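You operate a simulated robot arm through the tools that you are given. There is no shell and no other tool.

The job below is to be done with a simulated robot arm. You get a single attempt, and the scene is never put back.

JOB
Put things in order on the top of the white shelf unit. At the end: the blue tea caddy stands where the clear pickle press (jar) stood; the blue travel cup stands where the purple brush stood; the silver milk frother stands where the blue travel cup stood; the purple brush from the top of the white shelf unit is on the green bean tin (marked "BEANS"); the clear pickle press stands where the silver milk frother stood; whatever was shut is shut again. Leave all else as you found it, and nothing knocked over. Set down upright: brush.

It is judged by the outcome, as a careful person would: the job done as asked, and still so three seconds after it is handed in. It fails if anything else is knocked over, pushed out of place, dropped, spilled or broken.

ROBOT AND FRAMES
A 6-joint arm with a two-finger gripper, fixed in place. Base frame: the origin is at the foot of the arm, x ahead of it, y to its left, z up; the work surface is at about z = 0. Readings come in mm, degrees, newtons and seconds.
With the tool pointing down near the work surface it reaches from about 180 to 480 mm from the base axis. Its first joint turns from -66.0 to 66.0 degrees. Payload 1.76 kg.
The TCP is the grasp point between the finger pads, 29 mm short of the fingertips. In the tool frame z runs along the fingers and y along their closing line. Largest opening 82 mm; the body of the gripper starts 58 mm behind the TCP.
Orientation is that of the tool frame in the base frame, as a unit quaternion [w, x, y, z]. With the fingers straight down and closing along the base's y, the tool's x points along the base's -x, its y along +y and its z along -z.

CONTROLS
- The arm moves only by the tool nudge_tool. Its argument "motion" is a list of rows, each a list of 6 numbers: the shift along the tool's x, y, z in mm, then the turn, a rotation vector about the tool's x, y, z in degrees. In form: [[tx, ty, tz, wx, wy, wz], ...]. A call has 1 to 20 rows; each row is the pose to reach, as a shift and turn from the pose commanded when the call began, along the tool's axes at that moment. "hand" is the gripper command, from -1 (shut) to 1 (fully open), values between in proportion, set as the call begins (left out, the last holds). Each row takes 0.2 s and may step no farther than 50 mm and 8.6 degrees from the row before; otherwise, or with a gripper value out of range, the whole call is refused. Where a pose cannot be reached the arm comes as near as it can. A force on the tool above 40 N (or 10 N above the force at the start of the call, whichever is more), or a blocked arm, ends the call early, and 0.2 s more pass. The fingers move at their own pace and stop on an object; they squeeze with about 20 N. The grip force told is the motor's: it shows also when the fingers shut on nothing. Time passes only in rows, and 0.2 s behind the last, so rows that repeat a pose let the fingers close. It gives the time, the measured TCP pose, the force on the tool (base axes), the opening and the grip force at its end, in the units of the frame above (readings bear some noise), with the torque about the TCP (base axes, N m) and any sound that the robot's microphone picked up.
- Cameras (640 x 400 px; columns grow to the right, rows downward): "scene" is fixed at [53.1, 333.5, 438.1]; the picture's right is [-0.72, -0.69, 0.00], its down [-0.33, 0.35, -0.88] and it looks along [0.61, -0.63, -0.48] (base axes); focal length 310 px, centre (320, 200). "wrist" rides on the gripper at [79, 4, -90] in the tool frame; the picture's right is [-0.05, 1.00, 0.00], its down [-0.71, -0.04, -0.71] and it looks along [-0.71, -0.04, 0.71] (tool axes); focal length 256 px, centre (320, 200). There is no depth. A picture from a camera that has moved, and an enlarged one, comes with that camera's place and axes in the base frame and with its lens. The place of the scene camera against the robot may be out by one fixed shift of up to 12 mm in any direction.
- capture(camera): a new picture of that camera. It takes no simulated time.
- zoom(camera, box): a new picture of the part [left, top, right, bottom] of that camera's present view, enlarged. It takes no simulated time.
- hand_in(): hands the job in; it is judged then, once.

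Nothing tells you positions but the pictures and the camera data. Unless the task says otherwise, let go and move clear before handing in.

The tools are called after "Call:" by a JSON object that holds its "method" and its "body". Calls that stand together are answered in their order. nudge_tool: Moves the arm, as the interface text tells. Its arguments: {"type":"object","properties":{"motion":{"type":"array"},"hand":{"type":"number"}},"required":["motion"]} The other tools are called the same way: capture (camera) takes a picture; zoom (camera, box) takes an enlarged picture of a part of a camera's view; hand_in () hands the job in.

At the start:

```text
clock: 0.0
tcp_pos: [296.6, -17.7, 306.1]
tool_rot: [0.001, 0.0, 1.0, 0.0]
contact_force: [0.5, 0.5, 0.7]
torque: [0.03, -0.01, -0.01]
opening: 82.3
gripper_force: 0.1
```

scene: 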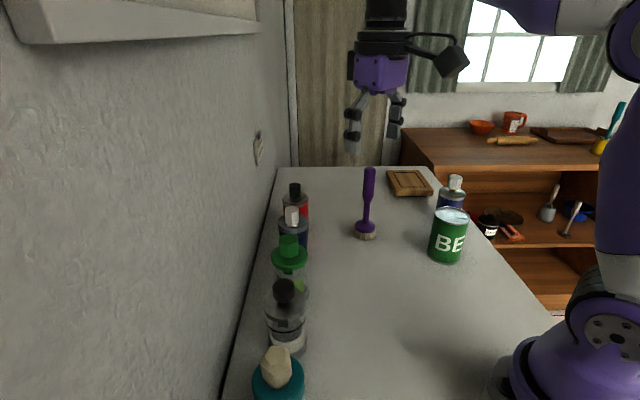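
wrist: 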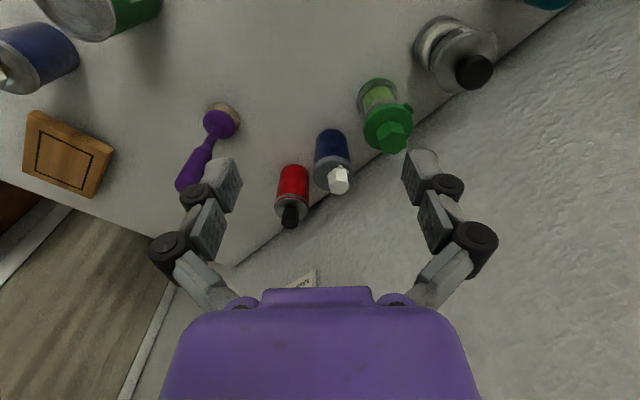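

I see a shelf top with a row of jars/bottles along the wall, a purple brush standing, a green BEANS tin, and something blue behind it. I'll take closer pictures before moving.

Call:
{"method": "zoom", "body": {"camera": "scene", "box": [220, 150, 380, 250]}}

Call:
{"method": "zoom", "body": {"camera": "scene", "box": [220, 230, 400, 400]}}

Call:
{"method": "zoom", "body": {"camera": "scene", "box": [380, 150, 540, 280]}}

Call:
{"method": "zoom", "body": {"camera": "wrist", "box": [260, 0, 580, 240]}}

Call:
{"method": "zoom", "body": {"camera": "wrist", "box": [0, 0, 260, 240]}}

```text
4.00 times, centred on (300, 200) of scene
camera zoom: at [53.1, 333.5, 438.1], right [-0.72, -0.69, 0.0], down [-0.33, 0.35, -0.88], along [0.61, -0.63, -0.48], focal length 1238 px, centre (400, 200)
```

zoom: 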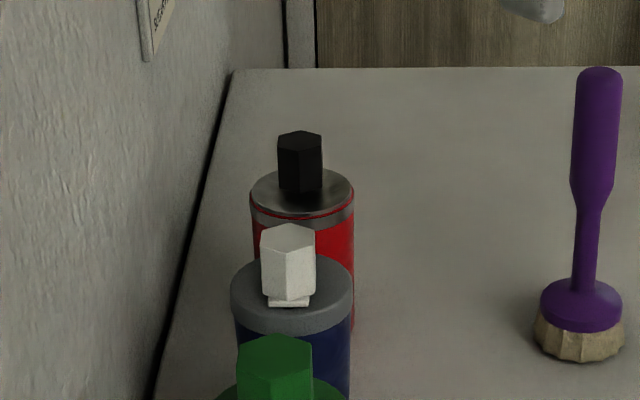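

```text
2.35 times, centred on (310, 315) of scene
camera zoom: at [53.1, 333.5, 438.1], right [-0.72, -0.69, 0.0], down [-0.33, 0.35, -0.88], along [0.61, -0.63, -0.48], focal length 728 px, centre (344, -71)
```

zoom: 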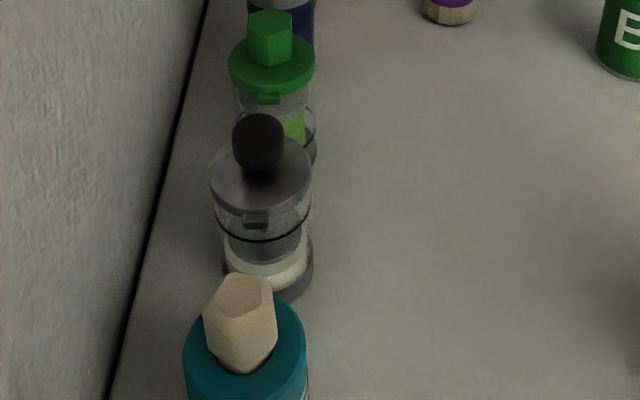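

```text
3.08 times, centred on (460, 215) of scene
camera zoom: at [53.1, 333.5, 438.1], right [-0.72, -0.69, 0.0], down [-0.33, 0.35, -0.88], along [0.61, -0.63, -0.48], focal length 952 px, centre (-111, 154)
```

zoom: 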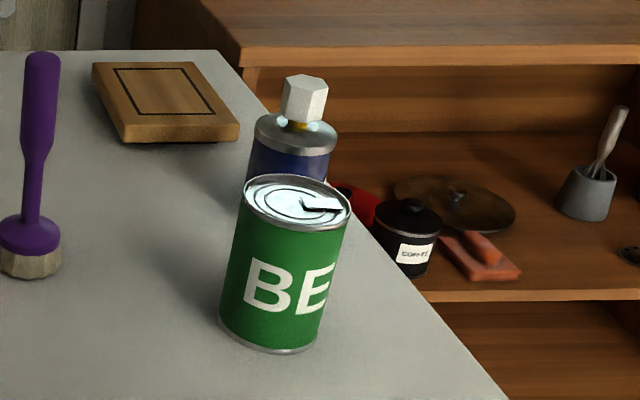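

```text
1.67 times, centred on (420, 120) of wrist
camera zoom: at [215.9, -13.1, 396.6], right [0.05, 1.0, 0.0], down [0.71, -0.04, 0.71], along [0.71, -0.04, -0.71], focal length 427 px, centre (153, 333)
```

zoom: 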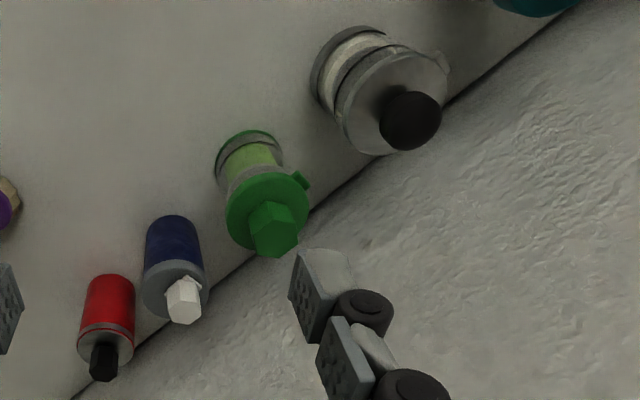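

```text
1.67 times, centred on (130, 120) of wrist
camera zoom: at [215.9, -13.1, 396.6], right [0.05, 1.0, 0.0], down [0.71, -0.04, 0.71], along [0.71, -0.04, -0.71], focal length 427 px, centre (637, 333)
```

zoom: 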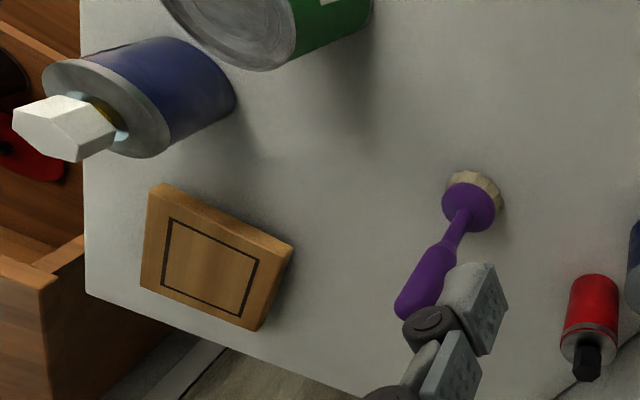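

The wall runs diagonally (+x/+y side) with a shelf above; several jars stand along it. I'll zoom for details and then yaw the wrist camera to view the rest of the row.

Call:
{"method": "zoom", "body": {"camera": "scene", "box": [0, 0, 300, 180]}}

Call:
{"method": "zoom", "body": {"camera": "scene", "box": [420, 160, 500, 270]}}

Call:
{"method": "nudge_tool", "body": {"motion": [[0, 0, 0, 0, 0, -8], [0, 0, 0, 0, 0, -16], [0, 0, 0, 0, 0, -24], [0, 0, 0, 0, 0, -32], [0, 0, 0, 0, 0, -40], [0, 0, 0, 0, 0, -48], [0, 0, 0, 0, 0, -56], [0, 0, 0, 0, 0, -64]]}}

```text
2.13 times, centred on (150, 90) of scene
camera zoom: at [53.1, 333.5, 438.1], right [-0.72, -0.69, 0.0], down [-0.33, 0.35, -0.88], along [0.61, -0.63, -0.48], focal length 660 px, centre (683, 435)
```

zoom: 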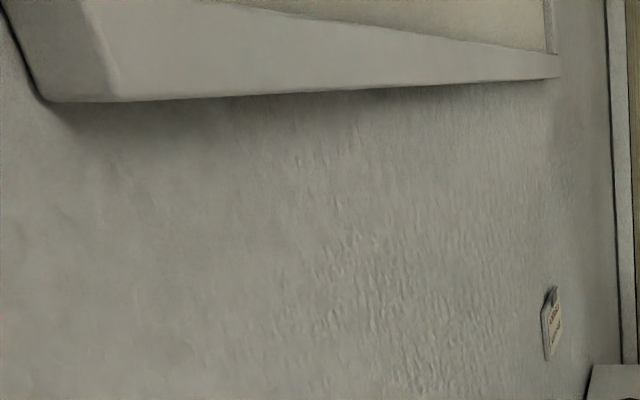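

```text
3.64 times, centred on (460, 215) of scene
camera zoom: at [53.1, 333.5, 438.1], right [-0.72, -0.69, 0.0], down [-0.33, 0.35, -0.88], along [0.61, -0.63, -0.48], focal length 1125 px, centre (-189, 146)
```

zoom: 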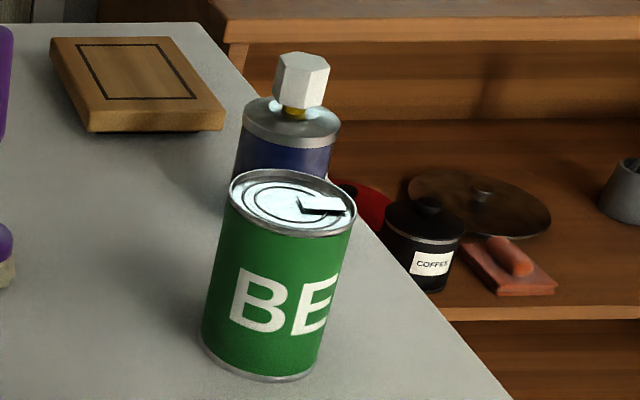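

```text
clock: 1.8
tcp_pos: [295.0, -18.3, 306.3]
tool_rot: [0.001, -0.531, 0.848, 0.001]
contact_force: [0.2, 0.4, 1.0]
torque: [0.01, 0.04, 0.01]
opening: 82.2
gripper_force: 0.0
```

Call:
{"method": "capture", "body": {"camera": "wrist"}}

Call:
{"method": "capture", "body": {"camera": "scene"}}

```text
taken
camera wrist: at [256.1, -86.5, 396.2], right [-0.88, 0.48, 0.0], down [0.34, 0.62, 0.71], along [0.34, 0.62, -0.71], focal length 256 px, centre (320, 200)
```

wrist: 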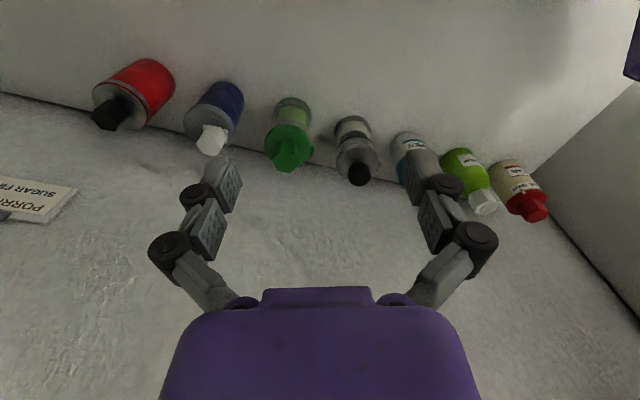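

```text
taken
```

scene: 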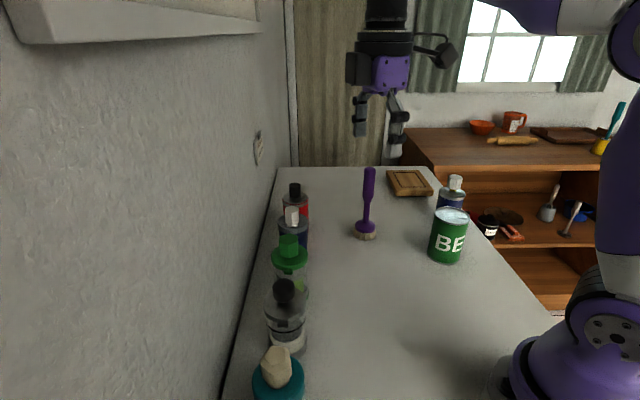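

Seven items line the wall; some carry labels, and there's a note on the wall. I'll zoom in to read them.

Call:
{"method": "zoom", "body": {"camera": "wrist", "box": [250, 70, 410, 200]}}

Call:
{"method": "zoom", "body": {"camera": "wrist", "box": [380, 110, 570, 240]}}

Call:
{"method": "zoom", "body": {"camera": "wrist", "box": [60, 40, 260, 170]}}

Call:
{"method": "zoom", "body": {"camera": "wrist", "box": [0, 160, 120, 240]}}

Call:
{"method": "zoom", "body": {"camera": "scene", "box": [240, 120, 280, 175]}}

```text
3.08 times, centred on (330, 135) of wrist
camera zoom: at [256.1, -86.5, 396.2], right [-0.88, 0.48, 0.0], down [0.34, 0.62, 0.71], along [0.34, 0.62, -0.71], focal length 788 px, centre (289, 400)
```

zoom: 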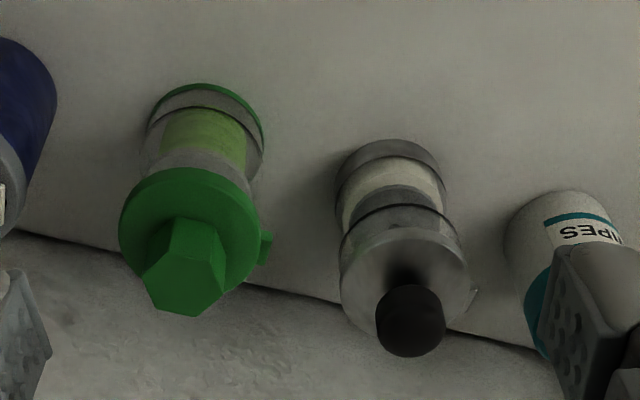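

```text
3.08 times, centred on (475, 175) of wrist
camera zoom: at [256.1, -86.5, 396.2], right [-0.88, 0.48, 0.0], down [0.34, 0.62, 0.71], along [0.34, 0.62, -0.71], focal length 788 px, centre (-157, 277)
```

zoom: 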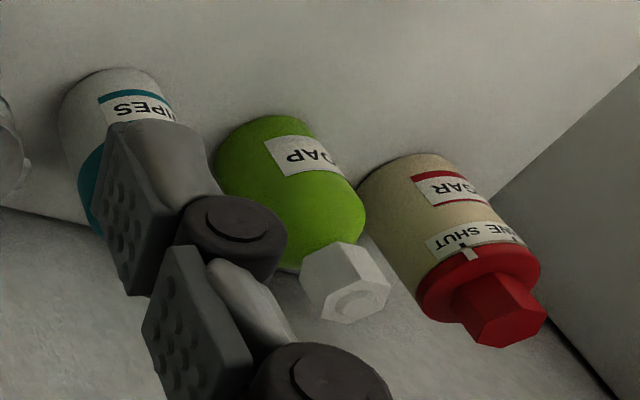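

```text
3.08 times, centred on (160, 105) of wrist
camera zoom: at [256.1, -86.5, 396.2], right [-0.88, 0.48, 0.0], down [0.34, 0.62, 0.71], along [0.34, 0.62, -0.71], focal length 788 px, centre (812, 492)
```

zoom: 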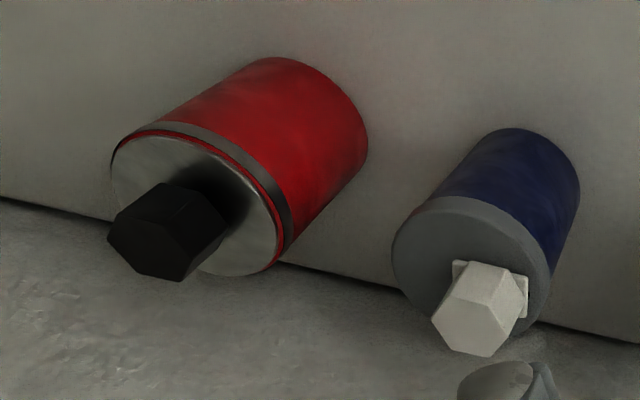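

```text
5.00 times, centred on (60, 200) of wrist
camera zoom: at [256.1, -86.5, 396.2], right [-0.88, 0.48, 0.0], down [0.34, 0.62, 0.71], along [0.34, 0.62, -0.71], focal length 1280 px, centre (1620, 200)
```

zoom: 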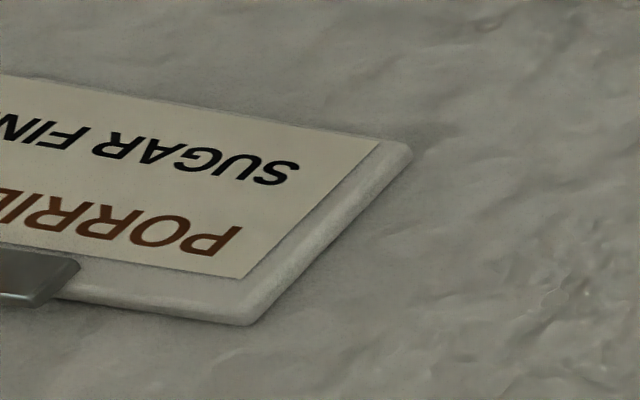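

```text
7.27 times, centred on (260, 148) of scene
camera zoom: at [53.1, 333.5, 438.1], right [-0.72, -0.69, 0.0], down [-0.33, 0.35, -0.88], along [0.61, -0.63, -0.48], focal length 2251 px, centre (756, 582)
```

zoom: 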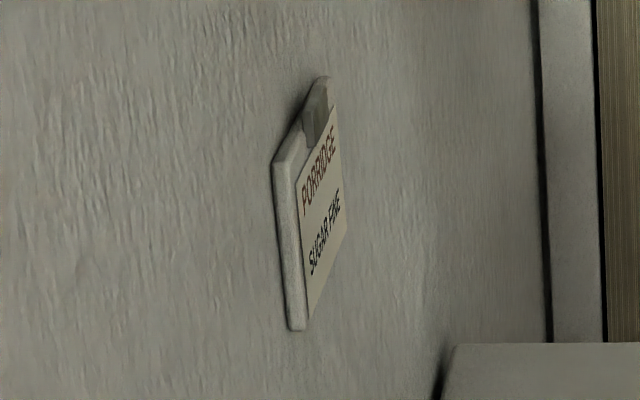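

The row reads (from far to near the corner): red/black, blue/white knob, green-lidded clear jar, grey-lidded clear jar, WIPES, SOAP, SUGAR. Next I'll turn the wrist to look at the blue item beside the bean tin.

Call:
{"method": "nudge_tool", "body": {"motion": [[5, -2.4, 0, 0, 0, 8.5], [10, -4.8, 0, 0, 0, 17], [15, -7.2, 0, 0, 0, 25.5], [20, -9.6, 0, 0, 0, 34], [25, -12, 0, 0, 0, 42.5], [30, -14.4, 0, 0, 0, 51], [35, -16.8, 0, 0, 0, 59.5], [40, -19.2, 0, 0, 0, 68], [45, -21.6, 0, 0, 0, 76.5], [50, -24, 0, 0, 0, 85], [55, -26.4, 0, 0, 0, 93.5], [60, -28.8, 0, 0, 0, 102], [65, -31.2, 0, 0, 0, 110.5], [70, -33.6, 0, 0, 0, 119], [75, -36, 0, 0, 0, 127.5], [80, -38.4, 0, 0, 0, 136], [85, -40.8, 0, 0, 0, 144.5], [90, -43.2, 0, 0, 0, 153]]}}

```text
clock: 5.6
tcp_pos: [295.2, -116.6, 305.5]
tool_rot: [0.0, 0.702, 0.712, 0.0]
contact_force: [0.2, 0.6, -0.5]
torque: [0.01, -0.02, 0.03]
opening: 81.9
gripper_force: 0.2
```

Call:
{"method": "capture", "body": {"camera": "wrist"}}

Call:
{"method": "zoom", "body": {"camera": "wrist", "box": [240, 0, 440, 160]}}

```text
taken
camera wrist: at [297.6, -37.5, 397.0], right [1.0, -0.04, 0.0], down [-0.03, -0.71, 0.71], along [-0.03, -0.71, -0.71], focal length 256 px, centre (320, 200)
```

wrist: 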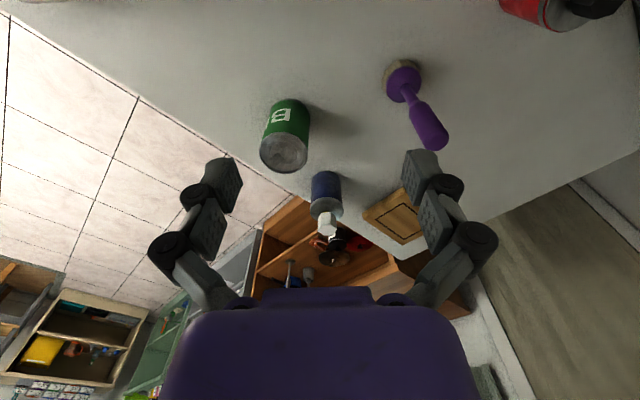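

```text
2.50 times, centred on (340, 80) of wrist
camera zoom: at [297.6, -37.5, 397.0], right [1.0, -0.04, 0.0], down [-0.03, -0.71, 0.71], along [-0.03, -0.71, -0.71], focal length 640 px, centre (270, 500)
```

zoom: 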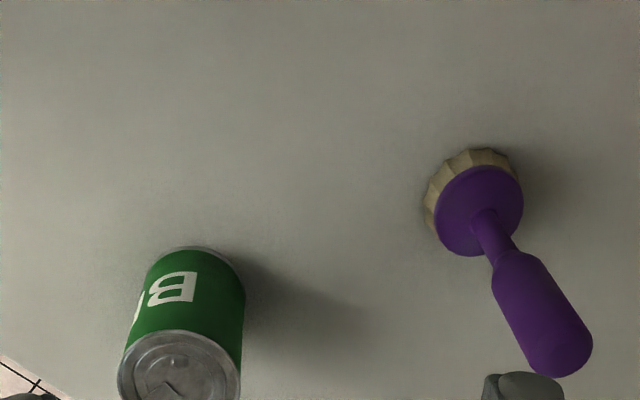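

Call:
{"method": "zoom", "body": {"camera": "wrist", "box": [250, 90, 410, 250]}}

Call:
{"method": "zoom", "body": {"camera": "wrist", "box": [295, 165, 355, 240]}}

```text
2.50 times, centred on (330, 170) of wrist
camera zoom: at [297.6, -37.5, 397.0], right [1.0, -0.04, 0.0], down [-0.03, -0.71, 0.71], along [-0.03, -0.71, -0.71], focal length 640 px, centre (295, 275)
```

zoom: 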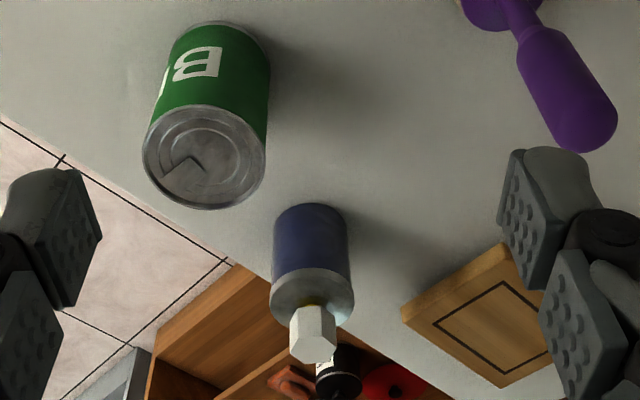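

```text
5.33 times, centred on (325, 202) of wrist
camera zoom: at [297.6, -37.5, 397.0], right [1.0, -0.04, 0.0], down [-0.03, -0.71, 0.71], along [-0.03, -0.71, -0.71], focal length 1365 px, centre (293, 187)
```

zoom: 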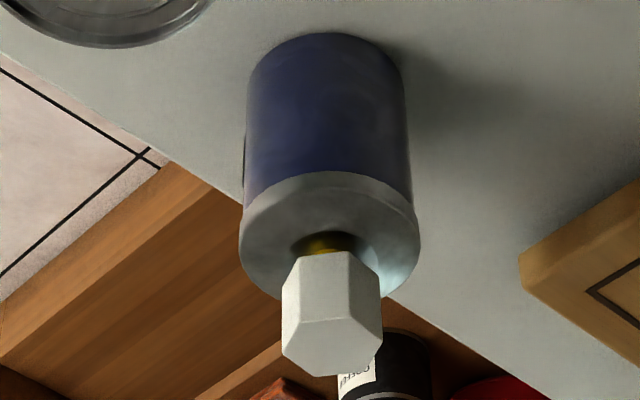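

The item beside the bean tin is blue with a grey lid, a brass neck and a white knob. I need a closer look to tell the tea caddy from the travel cup, so I'll move nearer.

Call:
{"method": "nudge_tool", "body": {"motion": [[-30, 0, 10, 0, 0, 0], [-60, 0, 20, 0, 0, 0], [-90, 0, 30, 0, 0, 0], [-110, 0, 40, 0, 0, 0], [-110, 0, 40, 0, 0, 0]]}}

Call:
{"method": "capture", "body": {"camera": "wrist"}}

Call:
{"method": "zoom", "body": {"camera": "wrist", "box": [250, 80, 410, 200]}}

```text
clock: 6.8
tcp_pos: [298.7, -227.0, 265.8]
tool_rot: [0.0, 0.701, 0.713, 0.001]
contact_force: [0.3, 0.4, 0.1]
torque: [-0.02, -0.03, -0.01]
opening: 81.8
gripper_force: 0.1
```

```text
taken
camera wrist: at [300.3, -147.0, 357.3], right [1.0, -0.04, 0.0], down [-0.03, -0.71, 0.71], along [-0.02, -0.71, -0.71], focal length 256 px, centre (320, 200)
```

wrist: 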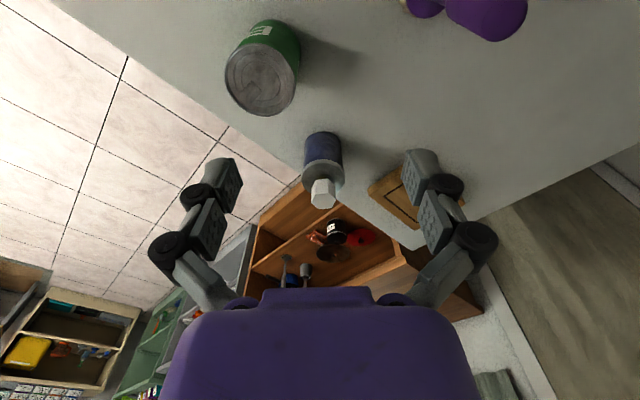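

```text
3.33 times, centred on (330, 140) of wrist
camera zoom: at [300.3, -147.0, 357.3], right [1.0, -0.04, 0.0], down [-0.03, -0.71, 0.71], along [-0.02, -0.71, -0.71], focal length 853 px, centre (287, 400)
```

zoom: 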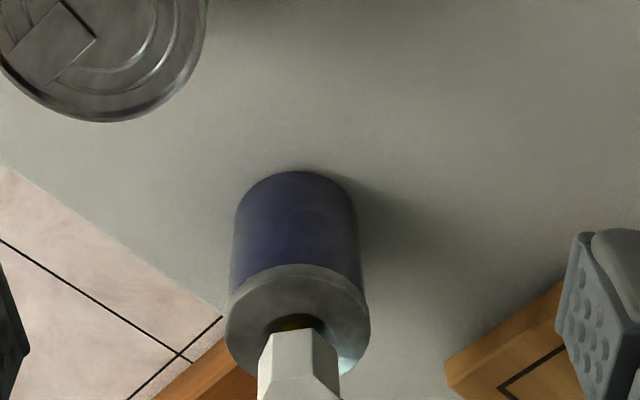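

This blue one is ~55 mm in diameter with a stem-mounted knob. Now I'll take a similarly close look at the blue item in the wall row.

Call:
{"method": "nudge_tool", "body": {"motion": [[20, 3, 0, 0, 0, -8.1], [40, 6, 0, 0, 0, -16.2], [60, 9, 0, 0, 0, -24.3], [80, 12, 0, 0, 0, -32.4], [100, 15, 0, 0, 0, -40.5], [120, 18, 0, 0, 0, -48.6], [140, 21, 0, 0, 0, -56.7], [160, 24, 0, 0, 0, -64.8], [180, 27, 0, 0, 0, -72.9], [200, 30, 0, 0, 0, -81], [220, 31, 0, 0, 0, -89], [220, 31, 0, 0, 0, -89]]}}

Call:
{"method": "capture", "body": {"camera": "wrist"}}

Call:
{"method": "zoom", "body": {"camera": "wrist", "box": [250, 60, 410, 200]}}

```text
clock: 9.4
tcp_pos: [324.9, -7.9, 264.8]
tool_rot: [0.0, -0.001, 1.0, 0.0]
contact_force: [0.4, 0.0, -0.6]
torque: [-0.01, -0.01, -0.03]
opening: 82.2
gripper_force: 0.1
```

```text
taken
camera wrist: at [244.3, -3.1, 356.9], right [0.05, 1.0, 0.0], down [0.71, -0.04, 0.71], along [0.71, -0.04, -0.71], focal length 256 px, centre (320, 200)
```

wrist: 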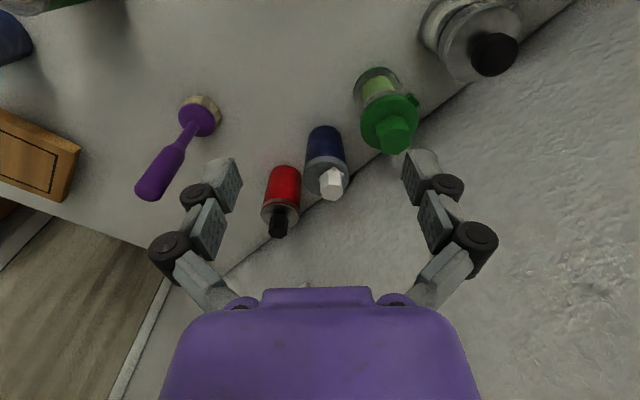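

```text
2.86 times, centred on (330, 130) of wrist
camera zoom: at [244.3, -3.1, 356.9], right [0.05, 1.0, 0.0], down [0.71, -0.04, 0.71], along [0.71, -0.04, -0.71], focal length 731 px, centre (291, 400)
```

zoom: 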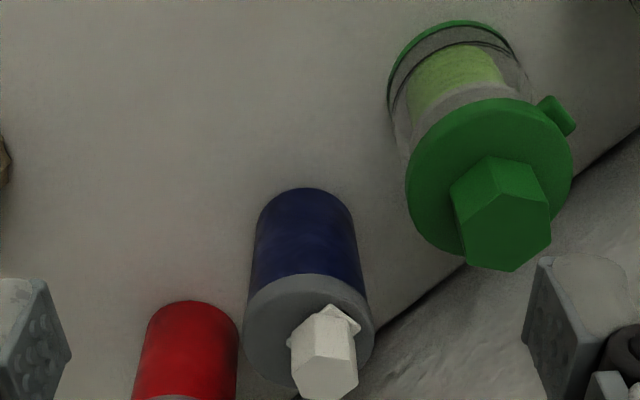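

The wall-row blue has a matte grey lid with an off-centre white knob on a track-like base (looks like a sip-lid slider); the other blue has a central knob on a brass stem. I'll zoom harder on the lids to be sure.

Call:
{"method": "zoom", "body": {"camera": "scene", "box": [270, 195, 320, 250]}}

Call:
{"method": "zoom", "body": {"camera": "scene", "box": [275, 175, 320, 225]}}

Call:
{"method": "zoom", "body": {"camera": "scene", "box": [430, 165, 480, 215]}}

Call:
{"method": "zoom", "body": {"camera": "wrist", "box": [290, 110, 370, 210]}}

Call:
{"method": "zoom", "body": {"camera": "wrist", "box": [250, 155, 310, 245]}}

```text
7.27 times, centred on (295, 222) of scene
camera zoom: at [53.1, 333.5, 438.1], right [-0.72, -0.69, 0.0], down [-0.33, 0.35, -0.88], along [0.61, -0.63, -0.48], focal length 2251 px, centre (502, 36)
```

zoom: 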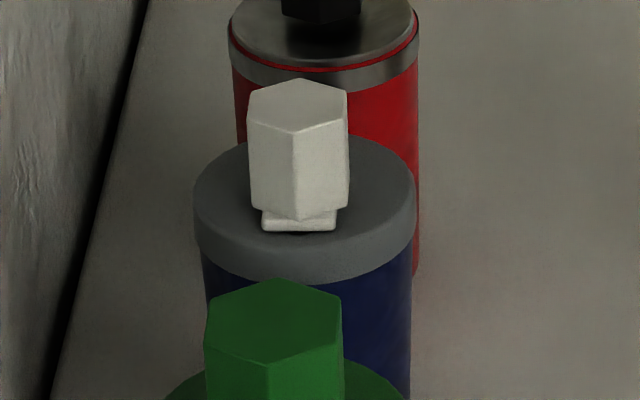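

```text
8.00 times, centred on (298, 200) of scene
camera zoom: at [53.1, 333.5, 438.1], right [-0.72, -0.69, 0.0], down [-0.33, 0.35, -0.88], along [0.61, -0.63, -0.48], focal length 2476 px, centre (500, 200)
```

zoom: 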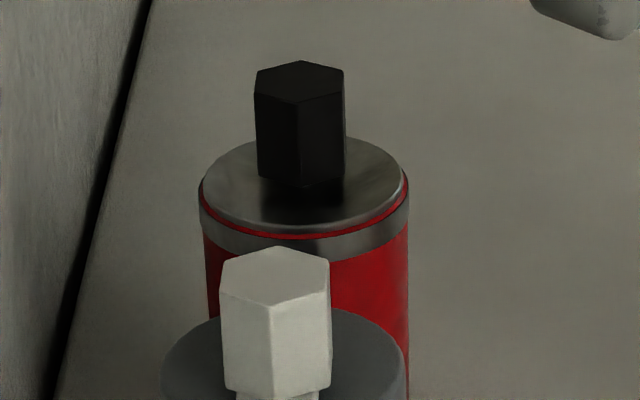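

```text
8.00 times, centred on (455, 190) of scene
camera zoom: at [53.1, 333.5, 438.1], right [-0.72, -0.69, 0.0], down [-0.33, 0.35, -0.88], along [0.61, -0.63, -0.48], focal length 2476 px, centre (-760, 280)
```

zoom: 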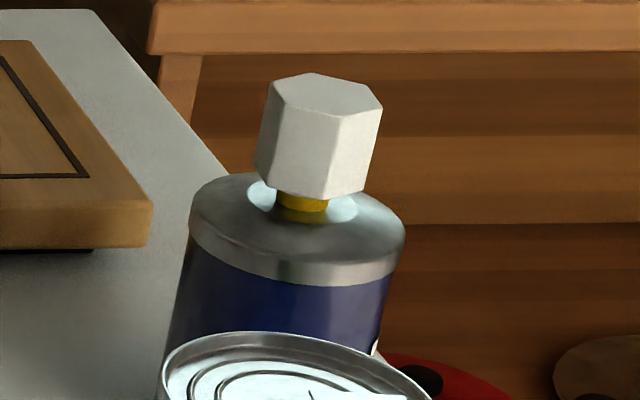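

```text
4.00 times, centred on (330, 160) of wrist
camera zoom: at [244.3, -3.1, 356.9], right [0.05, 1.0, 0.0], down [0.71, -0.04, 0.71], along [0.71, -0.04, -0.71], focal length 1024 px, centre (280, 360)
```

zoom: 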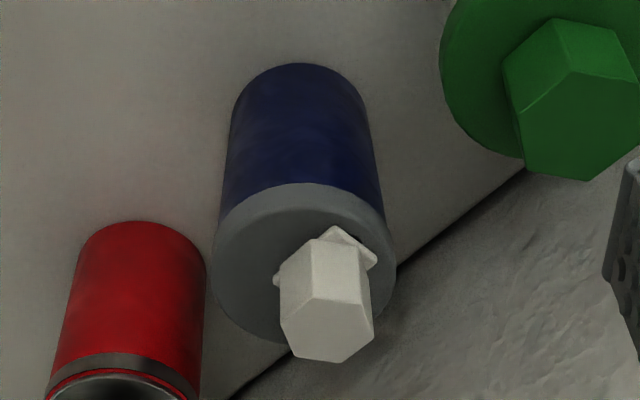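

```text
4.44 times, centred on (280, 200) of wrist
camera zoom: at [244.3, -3.1, 356.9], right [0.05, 1.0, 0.0], down [0.71, -0.04, 0.71], along [0.71, -0.04, -0.71], focal length 1138 px, centre (498, 200)
```

zoom: 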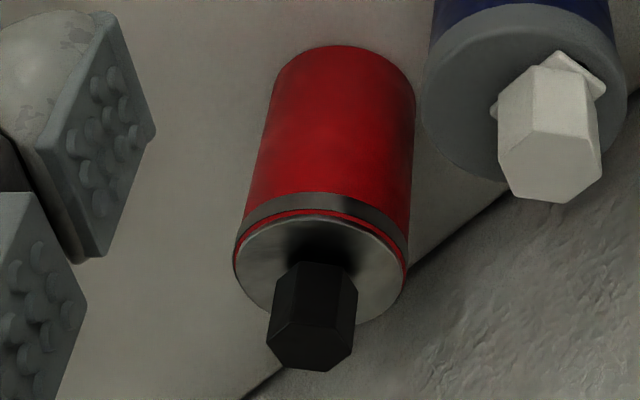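

I now judge: wall-row blue with slider lid = travel cup, blue with brass stem by the bean tin = tea caddy, green-lidded clear jar = pickle press, grey-lidded jar with white contents = milk frother. I'll inspect the finger geometry to plan the grasps.

Call:
{"method": "zoom", "body": {"camera": "wrist", "box": [130, 130, 330, 330]}}

Call:
{"method": "zoom", "body": {"camera": "scene", "box": [320, 0, 500, 180]}}

```text
2.00 times, centred on (230, 230) of wrist
camera zoom: at [244.3, -3.1, 356.9], right [0.05, 1.0, 0.0], down [0.71, -0.04, 0.71], along [0.71, -0.04, -0.71], focal length 512 px, centre (500, 140)
```

zoom: 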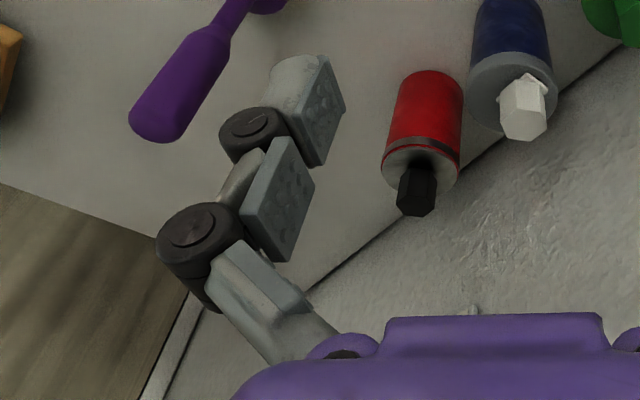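

```text
2.22 times, centred on (410, 90) of scene
camera zoom: at [53.1, 333.5, 438.1], right [-0.72, -0.69, 0.0], down [-0.33, 0.35, -0.88], along [0.61, -0.63, -0.48], focal length 688 px, centre (120, 444)
```

zoom: 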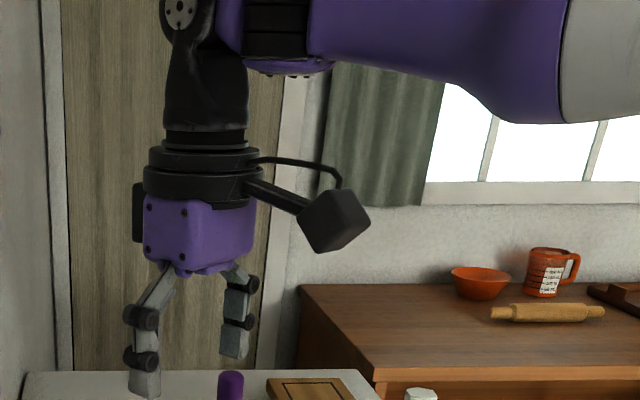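

The fingers have two flush pad plates each; I'll check how the geometry changes with opening by closing part-way in free air.

Call:
{"method": "nudge_tool", "body": {"motion": [[0, 0, 0, 0, 0, 0], [0, 0, 0, 0, 0, 0], [0, 0, 0, 0, 0, 0]], "hand": 0.3}}

Call:
{"method": "zoom", "body": {"camera": "wrist", "box": [130, 130, 330, 330]}}

Call:
{"method": "zoom", "body": {"camera": "scene", "box": [320, 0, 500, 180]}}

```text
clock: 10.2
tcp_pos: [325.6, -8.6, 267.1]
tool_rot: [0.001, 0.0, 1.0, -0.001]
contact_force: [0.6, 0.5, 0.8]
torque: [-0.01, 0.01, -0.04]
opening: 53.1
gripper_force: 0.1
```

```text
2.00 times, centred on (230, 230) of wrist
camera zoom: at [244.3, -3.2, 356.9], right [0.05, 1.0, 0.0], down [0.71, -0.04, 0.71], along [0.71, -0.04, -0.71], focal length 512 px, centre (500, 140)
```

zoom: 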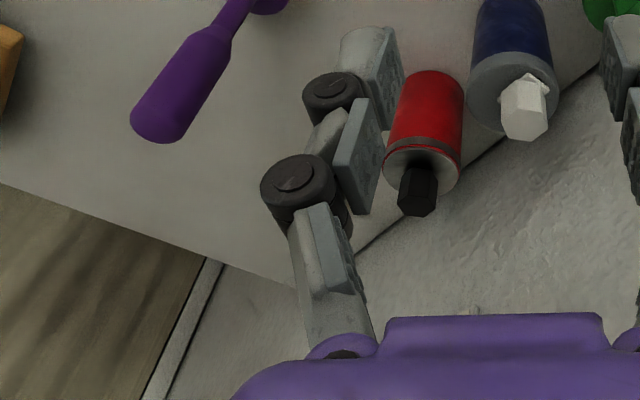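

```text
2.22 times, centred on (410, 90) of scene
camera zoom: at [53.1, 333.5, 438.1], right [-0.72, -0.69, 0.0], down [-0.33, 0.35, -0.88], along [0.61, -0.63, -0.48], focal length 688 px, centre (120, 444)
```

zoom: 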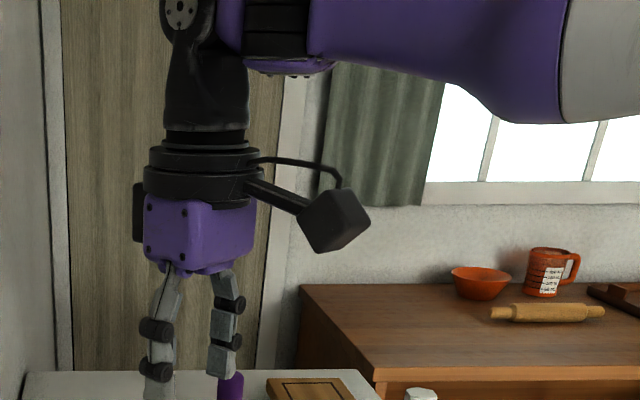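

Fingers swing on a parallelogram, so pads reach lower as they close; palm clearance means the lidded jars need a leaned grasp. First I'll handle the brush at about (407, -183): hover above it and check alignment.

Call:
{"method": "nudge_tool", "body": {"motion": [[-16, -35, 0, 0, 0, 4.8], [-32, -70, 7, 0, 0, 9.6], [-49, -105, 14, 0, 0, 14.4], [-66, -140, 21, 0, 0, 19.2], [-82, -175, 28, 0, 0, 24], [-82, -175, 28, 0, 0, 24]], "hand": 0.6}}

Call:
{"method": "capture", "body": {"camera": "wrist"}}

Call:
{"method": "capture", "body": {"camera": "scene"}}

```text
clock: 11.6
tcp_pos: [391.3, -179.1, 229.9]
tool_rot: [0.001, 0.208, 0.978, 0.001]
contact_force: [0.1, 0.4, 0.1]
torque: [0.0, 0.0, -0.01]
opening: 65.7
gripper_force: 0.1
out of reach, approached as far as the arm can: row 5, 6
```

```text
taken
camera wrist: at [320.3, -142.2, 320.3], right [0.46, 0.89, 0.0], down [0.63, -0.32, 0.71], along [0.63, -0.32, -0.71], focal length 256 px, centre (320, 200)
```

wrist: 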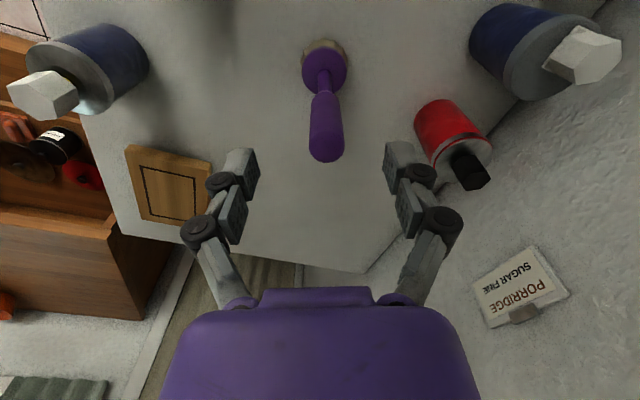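

```text
taken
```

scene: 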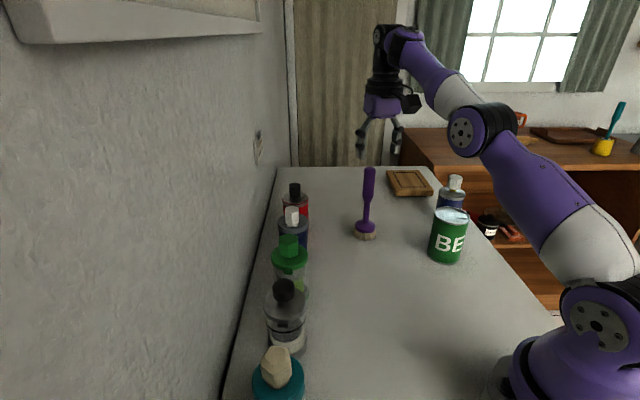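

The brush is directly ahead, at about (407.5, -184). Tool-down reach shrinks with height, so I'll step back, descend, and then slide the open fingers in around the handle.

Call:
{"method": "nudge_tool", "body": {"motion": [[20, 0, 10, 0, 0, 0], [40, 0, 30, 0, 0, 0], [40, 0, 30, 0, 0, 0]], "hand": 0.6}}

```text
clock: 12.4
tcp_pos: [355.7, -162.6, 200.1]
tool_rot: [0.001, 0.208, 0.978, 0.001]
contact_force: [-0.4, 0.1, -0.1]
torque: [0.05, 0.0, -0.01]
opening: 65.4
gripper_force: 0.1
```

Call:
{"method": "nudge_tool", "body": {"motion": [[0, 1.5, 33, 0, 0, 0], [0, 1.5, 64, 0, 0, 0], [-15, 1.5, 64, 0, 0, 0], [-30, 1.5, 64, 0, 0, 0], [-30, 1.5, 64, 0, 0, 0]], "hand": 0.6}}

Call:
{"method": "capture", "body": {"camera": "wrist"}}

Call:
{"method": "zoom", "body": {"camera": "scene", "box": [300, 60, 460, 260]}}

```text
clock: 13.6
tcp_pos: [385.1, -172.3, 136.6]
tool_rot: [0.001, 0.208, 0.978, 0.001]
contact_force: [-0.2, -0.1, -0.3]
torque: [0.0, 0.01, 0.02]
opening: 65.7
gripper_force: 0.0
```

```text
taken
camera wrist: at [313.3, -137.3, 227.3], right [0.46, 0.89, 0.0], down [0.63, -0.32, 0.71], along [0.63, -0.32, -0.71], focal length 256 px, centre (320, 200)
```

wrist: 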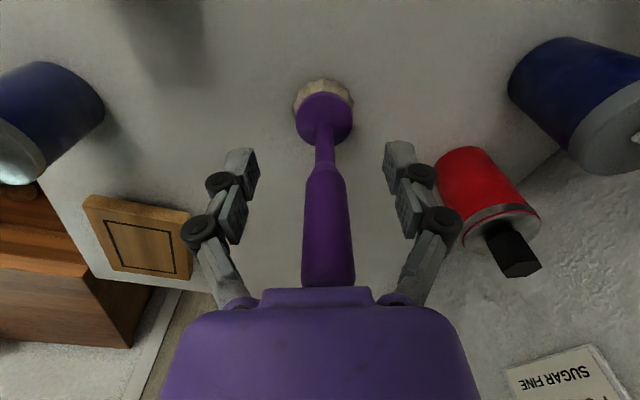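

```text
2.00 times, centred on (380, 160) of scene
camera zoom: at [53.1, 333.5, 438.1], right [-0.72, -0.69, 0.0], down [-0.33, 0.35, -0.88], along [0.61, -0.63, -0.48], focal length 619 px, centre (200, 280)
```

zoom: 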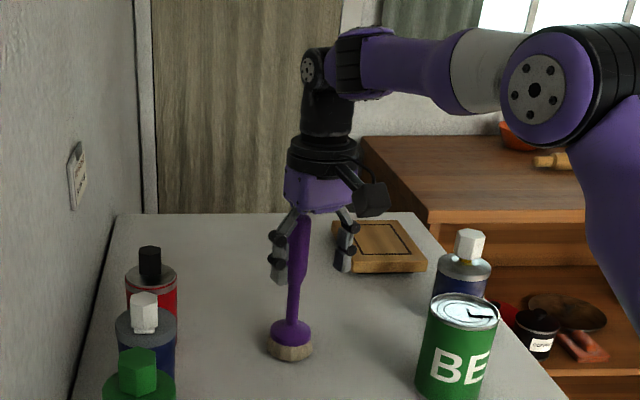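

The handle is between the open fingers, about 26 mm ahead of the grasp point, with the palm clear above its top. I'll slide in, then check before closing.

Call:
{"method": "nudge_tool", "body": {"motion": [[-13, 0.5, 0, 0, 0, 0], [-26, 1, 0, 0, 0, 0], [-26, 1, 0, 0, 0, 0]], "hand": 0.6}}

Call:
{"method": "capture", "body": {"camera": "wrist"}}

Call:
{"method": "zoom", "body": {"camera": "scene", "box": [320, 80, 440, 250]}}

```text
clock: 14.4
tcp_pos: [409.5, -184.1, 136.9]
tool_rot: [0.0, 0.207, 0.978, 0.0]
contact_force: [-0.9, 0.6, 0.3]
torque: [0.0, 0.0, 0.0]
opening: 65.7
gripper_force: 0.0
```

```text
taken
camera wrist: at [338.0, -146.8, 227.5], right [0.46, 0.89, 0.0], down [0.63, -0.32, 0.71], along [0.63, -0.32, -0.71], focal length 256 px, centre (320, 200)
```

wrist: 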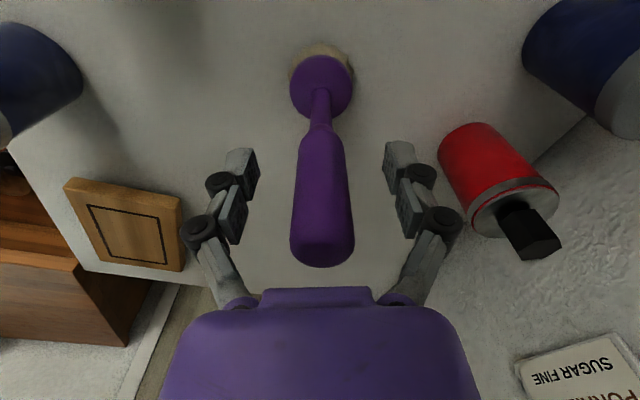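

```text
2.35 times, centred on (380, 165) of scene
camera zoom: at [53.1, 333.5, 438.1], right [-0.72, -0.69, 0.0], down [-0.33, 0.35, -0.88], along [0.61, -0.63, -0.48], focal length 728 px, centre (179, 282)
```

zoom: 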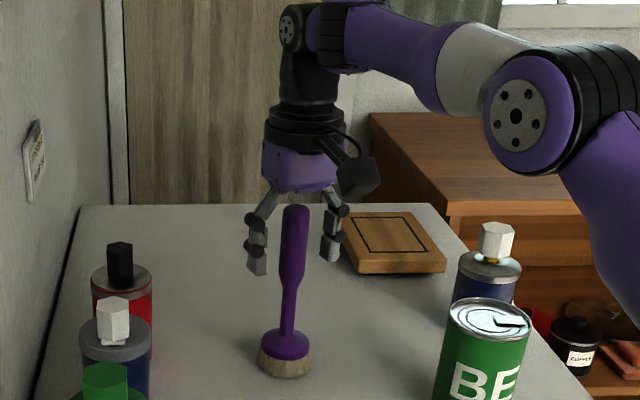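

Centred on the handle. Closing the gripper now.

Call:
{"method": "nudge_tool", "body": {"motion": [[0, 0, 0, 0, 0, 0], [0, 0, 0, 0, 0, 0], [0, 0, 0, 0, 0, 0]], "hand": -1}}

Call:
{"method": "capture", "body": {"camera": "wrist"}}

Call:
{"method": "zoom", "body": {"camera": "scene", "box": [320, 80, 440, 250]}}

```text
clock: 15.2
tcp_pos: [409.7, -183.3, 137.9]
tool_rot: [0.002, 0.208, 0.978, 0.0]
contact_force: [0.7, 0.3, 9.2]
torque: [-0.02, -0.14, 0.05]
opening: 24.0
gripper_force: 20.3
```

```text
taken
camera wrist: at [338.0, -146.9, 227.9], right [0.45, 0.89, 0.0], down [0.63, -0.32, 0.71], along [0.63, -0.32, -0.71], focal length 256 px, centre (320, 200)
```

wrist: 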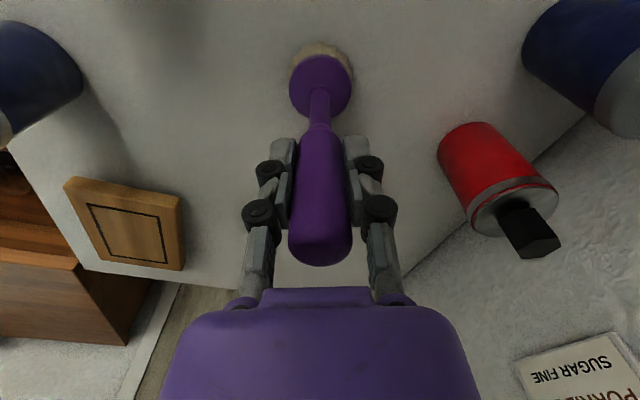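

```text
2.35 times, centred on (380, 165) of scene
camera zoom: at [53.1, 333.5, 438.1], right [-0.72, -0.69, 0.0], down [-0.33, 0.35, -0.88], along [0.61, -0.63, -0.48], focal length 728 px, centre (179, 282)
```

zoom: 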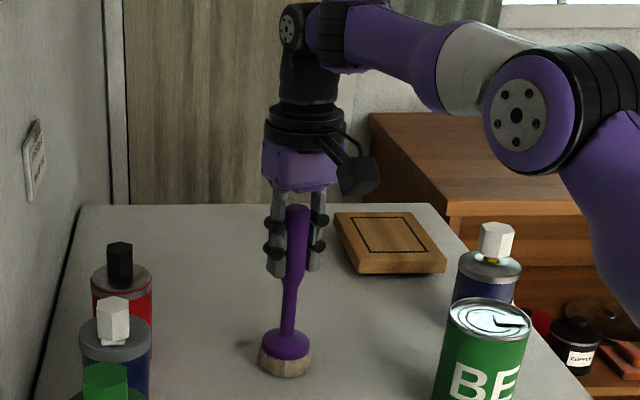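

Gripped (24 mm, 20 N). I'll lift straight up a little and confirm that the brush comes with the gripper.

Call:
{"method": "nudge_tool", "body": {"motion": [[0, 0, -10, 0, 0, 0], [0, 0, -25, 0, 0, 0], [15, 0, -45, 0, 0, 0]]}}

Call:
{"method": "zoom", "body": {"camera": "scene", "box": [300, 60, 460, 260]}}

Call:
{"method": "capture", "body": {"camera": "wrist"}}

```text
clock: 16.0
tcp_pos: [395.0, -178.0, 183.3]
tool_rot: [0.0, 0.208, 0.978, 0.001]
contact_force: [0.7, 0.1, -1.3]
torque: [0.02, -0.01, -0.02]
opening: 23.9
gripper_force: 20.0
```

```text
2.00 times, centred on (380, 160) of scene
camera zoom: at [53.2, 333.5, 438.1], right [-0.72, -0.69, 0.0], down [-0.33, 0.35, -0.88], along [0.61, -0.63, -0.48], focal length 619 px, centre (200, 280)
```

zoom: 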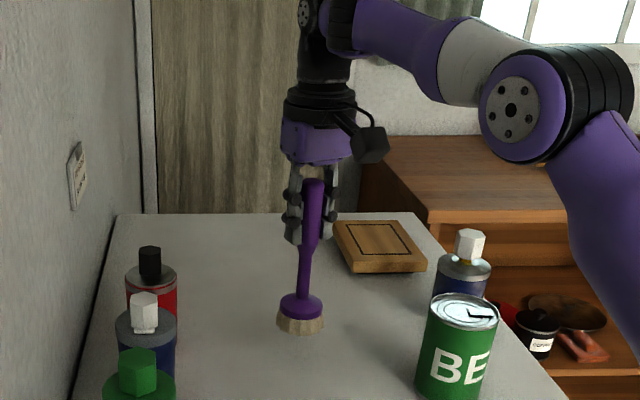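

```text
taken
camera wrist: at [323.5, -140.7, 273.3], right [0.46, 0.89, 0.0], down [0.63, -0.32, 0.71], along [0.63, -0.32, -0.71], focal length 256 px, centre (320, 200)
```

wrist: 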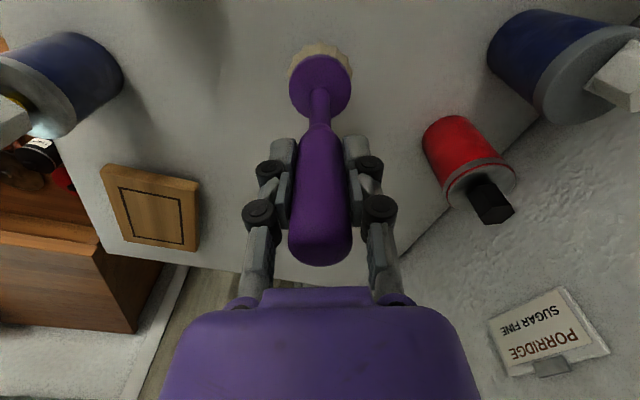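

Brush is held upright. Retracting and raising it, then swinging to a temporary free spot at about (122, -212), so the bean tin stays bare while I fetch the caddy behind it.

Call:
{"method": "nudge_tool", "body": {"motion": [[35, 0, -30, 0, 0, 0], [70, 0, -60, 0, 0, 0], [105, 0, -79, 0, 0, 0], [140, 1, -79, 0, 0, 0], [179, 1, -79, 0, 0, 0], [179, 1, -79, 0, 0, 0]]}}

Call:
{"method": "nudge_tool", "body": {"motion": [[3.8, -25.8, 0, 0, 0, 6], [8.7, -51.6, 0, 0, 0, 12], [16.4, -76.6, 0, 0, 0, 18], [26.7, -100.6, 0, 0, 0, 24], [40.3, -122.8, 0, 0, 0, 30], [56, -143.4, 0, 0, 0, 36], [56, -143.4, 0, 0, 0, 36]]}}

Call:
{"method": "capture", "body": {"camera": "wrist"}}

Call:
{"method": "capture", "body": {"camera": "scene"}}

```text
clock: 17.4
tcp_pos: [229.0, -103.0, 261.2]
tool_rot: [0.002, 0.208, 0.978, 0.0]
contact_force: [0.1, -0.4, -0.8]
torque: [0.04, 0.03, -0.05]
opening: 23.5
gripper_force: 20.1
```

```text
clock: 19.0
tcp_pos: [120.6, -211.6, 260.7]
tool_rot: [0.0, 0.501, 0.865, 0.0]
contact_force: [-0.1, 0.4, -1.6]
torque: [-0.02, 0.0, -0.01]
opening: 23.4
gripper_force: 20.3
```

```text
taken
camera wrist: at [84.6, -140.9, 351.0], right [0.89, 0.45, 0.0], down [0.32, -0.63, 0.71], along [0.32, -0.63, -0.71], focal length 256 px, centre (320, 200)
```

wrist: 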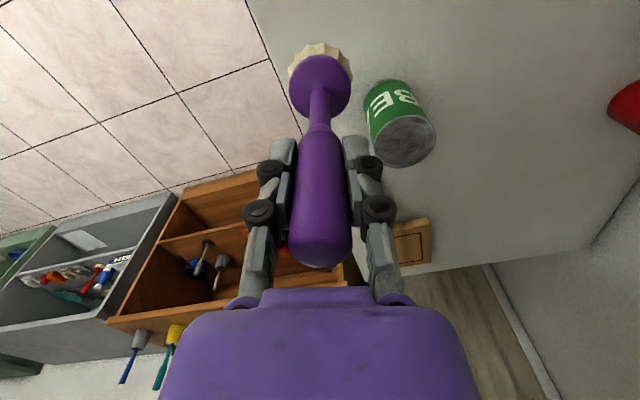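

```text
taken
```

scene: 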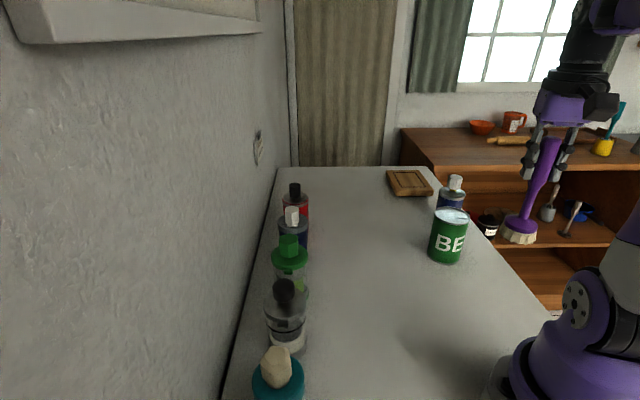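

Over the temporary spot, 64 mm from the shelf edge. Descending.

Call:
{"method": "nudge_tool", "body": {"motion": [[0, 0, 40, 0, 0, 0], [0, 0, 80, 0, 0, 0], [0, 0, 105, 0, 0, 0], [0, 0, 115, 0, 0, 0], [0, 0, 119, 0, 0, 0], [0, 0, 119, 0, 0, 0]]}}

Call:
{"method": "zoom", "body": {"camera": "scene", "box": [440, 160, 640, 400]}}

```text
clock: 20.4
tcp_pos: [120.3, -210.2, 142.1]
tool_rot: [0.0, 0.5, 0.866, 0.001]
contact_force: [-0.6, 0.5, -0.5]
torque: [-0.02, -0.03, 0.02]
opening: 23.3
gripper_force: 19.8
```

```text
1.67 times, centred on (540, 280) of scene
camera zoom: at [53.1, 333.5, 438.1], right [-0.72, -0.69, 0.0], down [-0.33, 0.35, -0.88], along [0.61, -0.63, -0.48], focal length 516 px, centre (-47, 67)
```

zoom: 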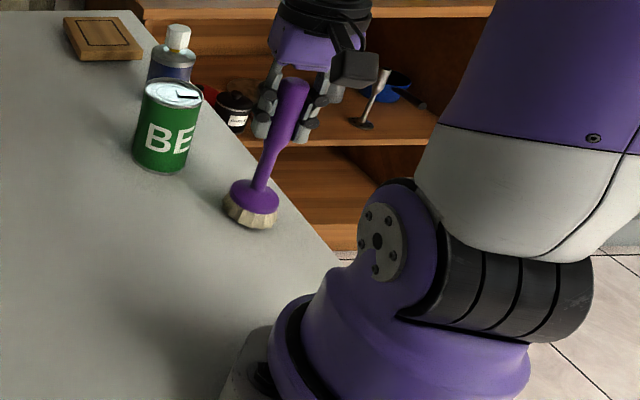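

Call:
{"method": "nudge_tool", "body": {"motion": [[0, 0, 1.5, 0, 0, 0], [0, 0, 3, 0, 0, 0], [0, 0, 3, 0, 0, 0]]}}

Call:
{"method": "nudge_tool", "body": {"motion": [[0, 0, 1, 0, 0, 0], [0, 0, 1, 0, 0, 0]]}}

```text
clock: 21.2
tcp_pos: [121.2, -212.2, 138.5]
tool_rot: [0.001, 0.501, 0.866, 0.001]
contact_force: [0.3, -0.9, -0.7]
torque: [0.01, 0.02, -0.01]
opening: 23.3
gripper_force: 19.8
```

```text
clock: 21.8
tcp_pos: [122.1, -211.7, 138.0]
tool_rot: [0.0, 0.5, 0.866, 0.001]
contact_force: [-0.1, 0.0, -0.8]
torque: [0.01, 0.01, 0.01]
opening: 23.3
gripper_force: 19.9
```

Call:
{"method": "nudge_tool", "body": {"motion": [[0, 0, 1, 0, 0, 0], [0, 0, 1, 0, 0, 0]]}}

Call:
{"method": "nudge_tool", "body": {"motion": [[0, 0, 1, 0, 0, 0], [0, 0, 1, 0, 0, 0]]}}

```text
clock: 22.4
tcp_pos: [120.6, -212.7, 136.7]
tool_rot: [0.0, 0.5, 0.866, 0.001]
contact_force: [-1.0, 4.1, 13.8]
torque: [0.17, 0.07, 0.0]
opening: 23.3
gripper_force: 20.0
```

```text
clock: 23.0
tcp_pos: [121.8, -212.1, 135.9]
tool_rot: [0.001, 0.5, 0.866, 0.0]
contact_force: [1.2, 1.4, 13.9]
torque: [-0.1, -0.11, -0.02]
opening: 23.0
gripper_force: 19.7
```

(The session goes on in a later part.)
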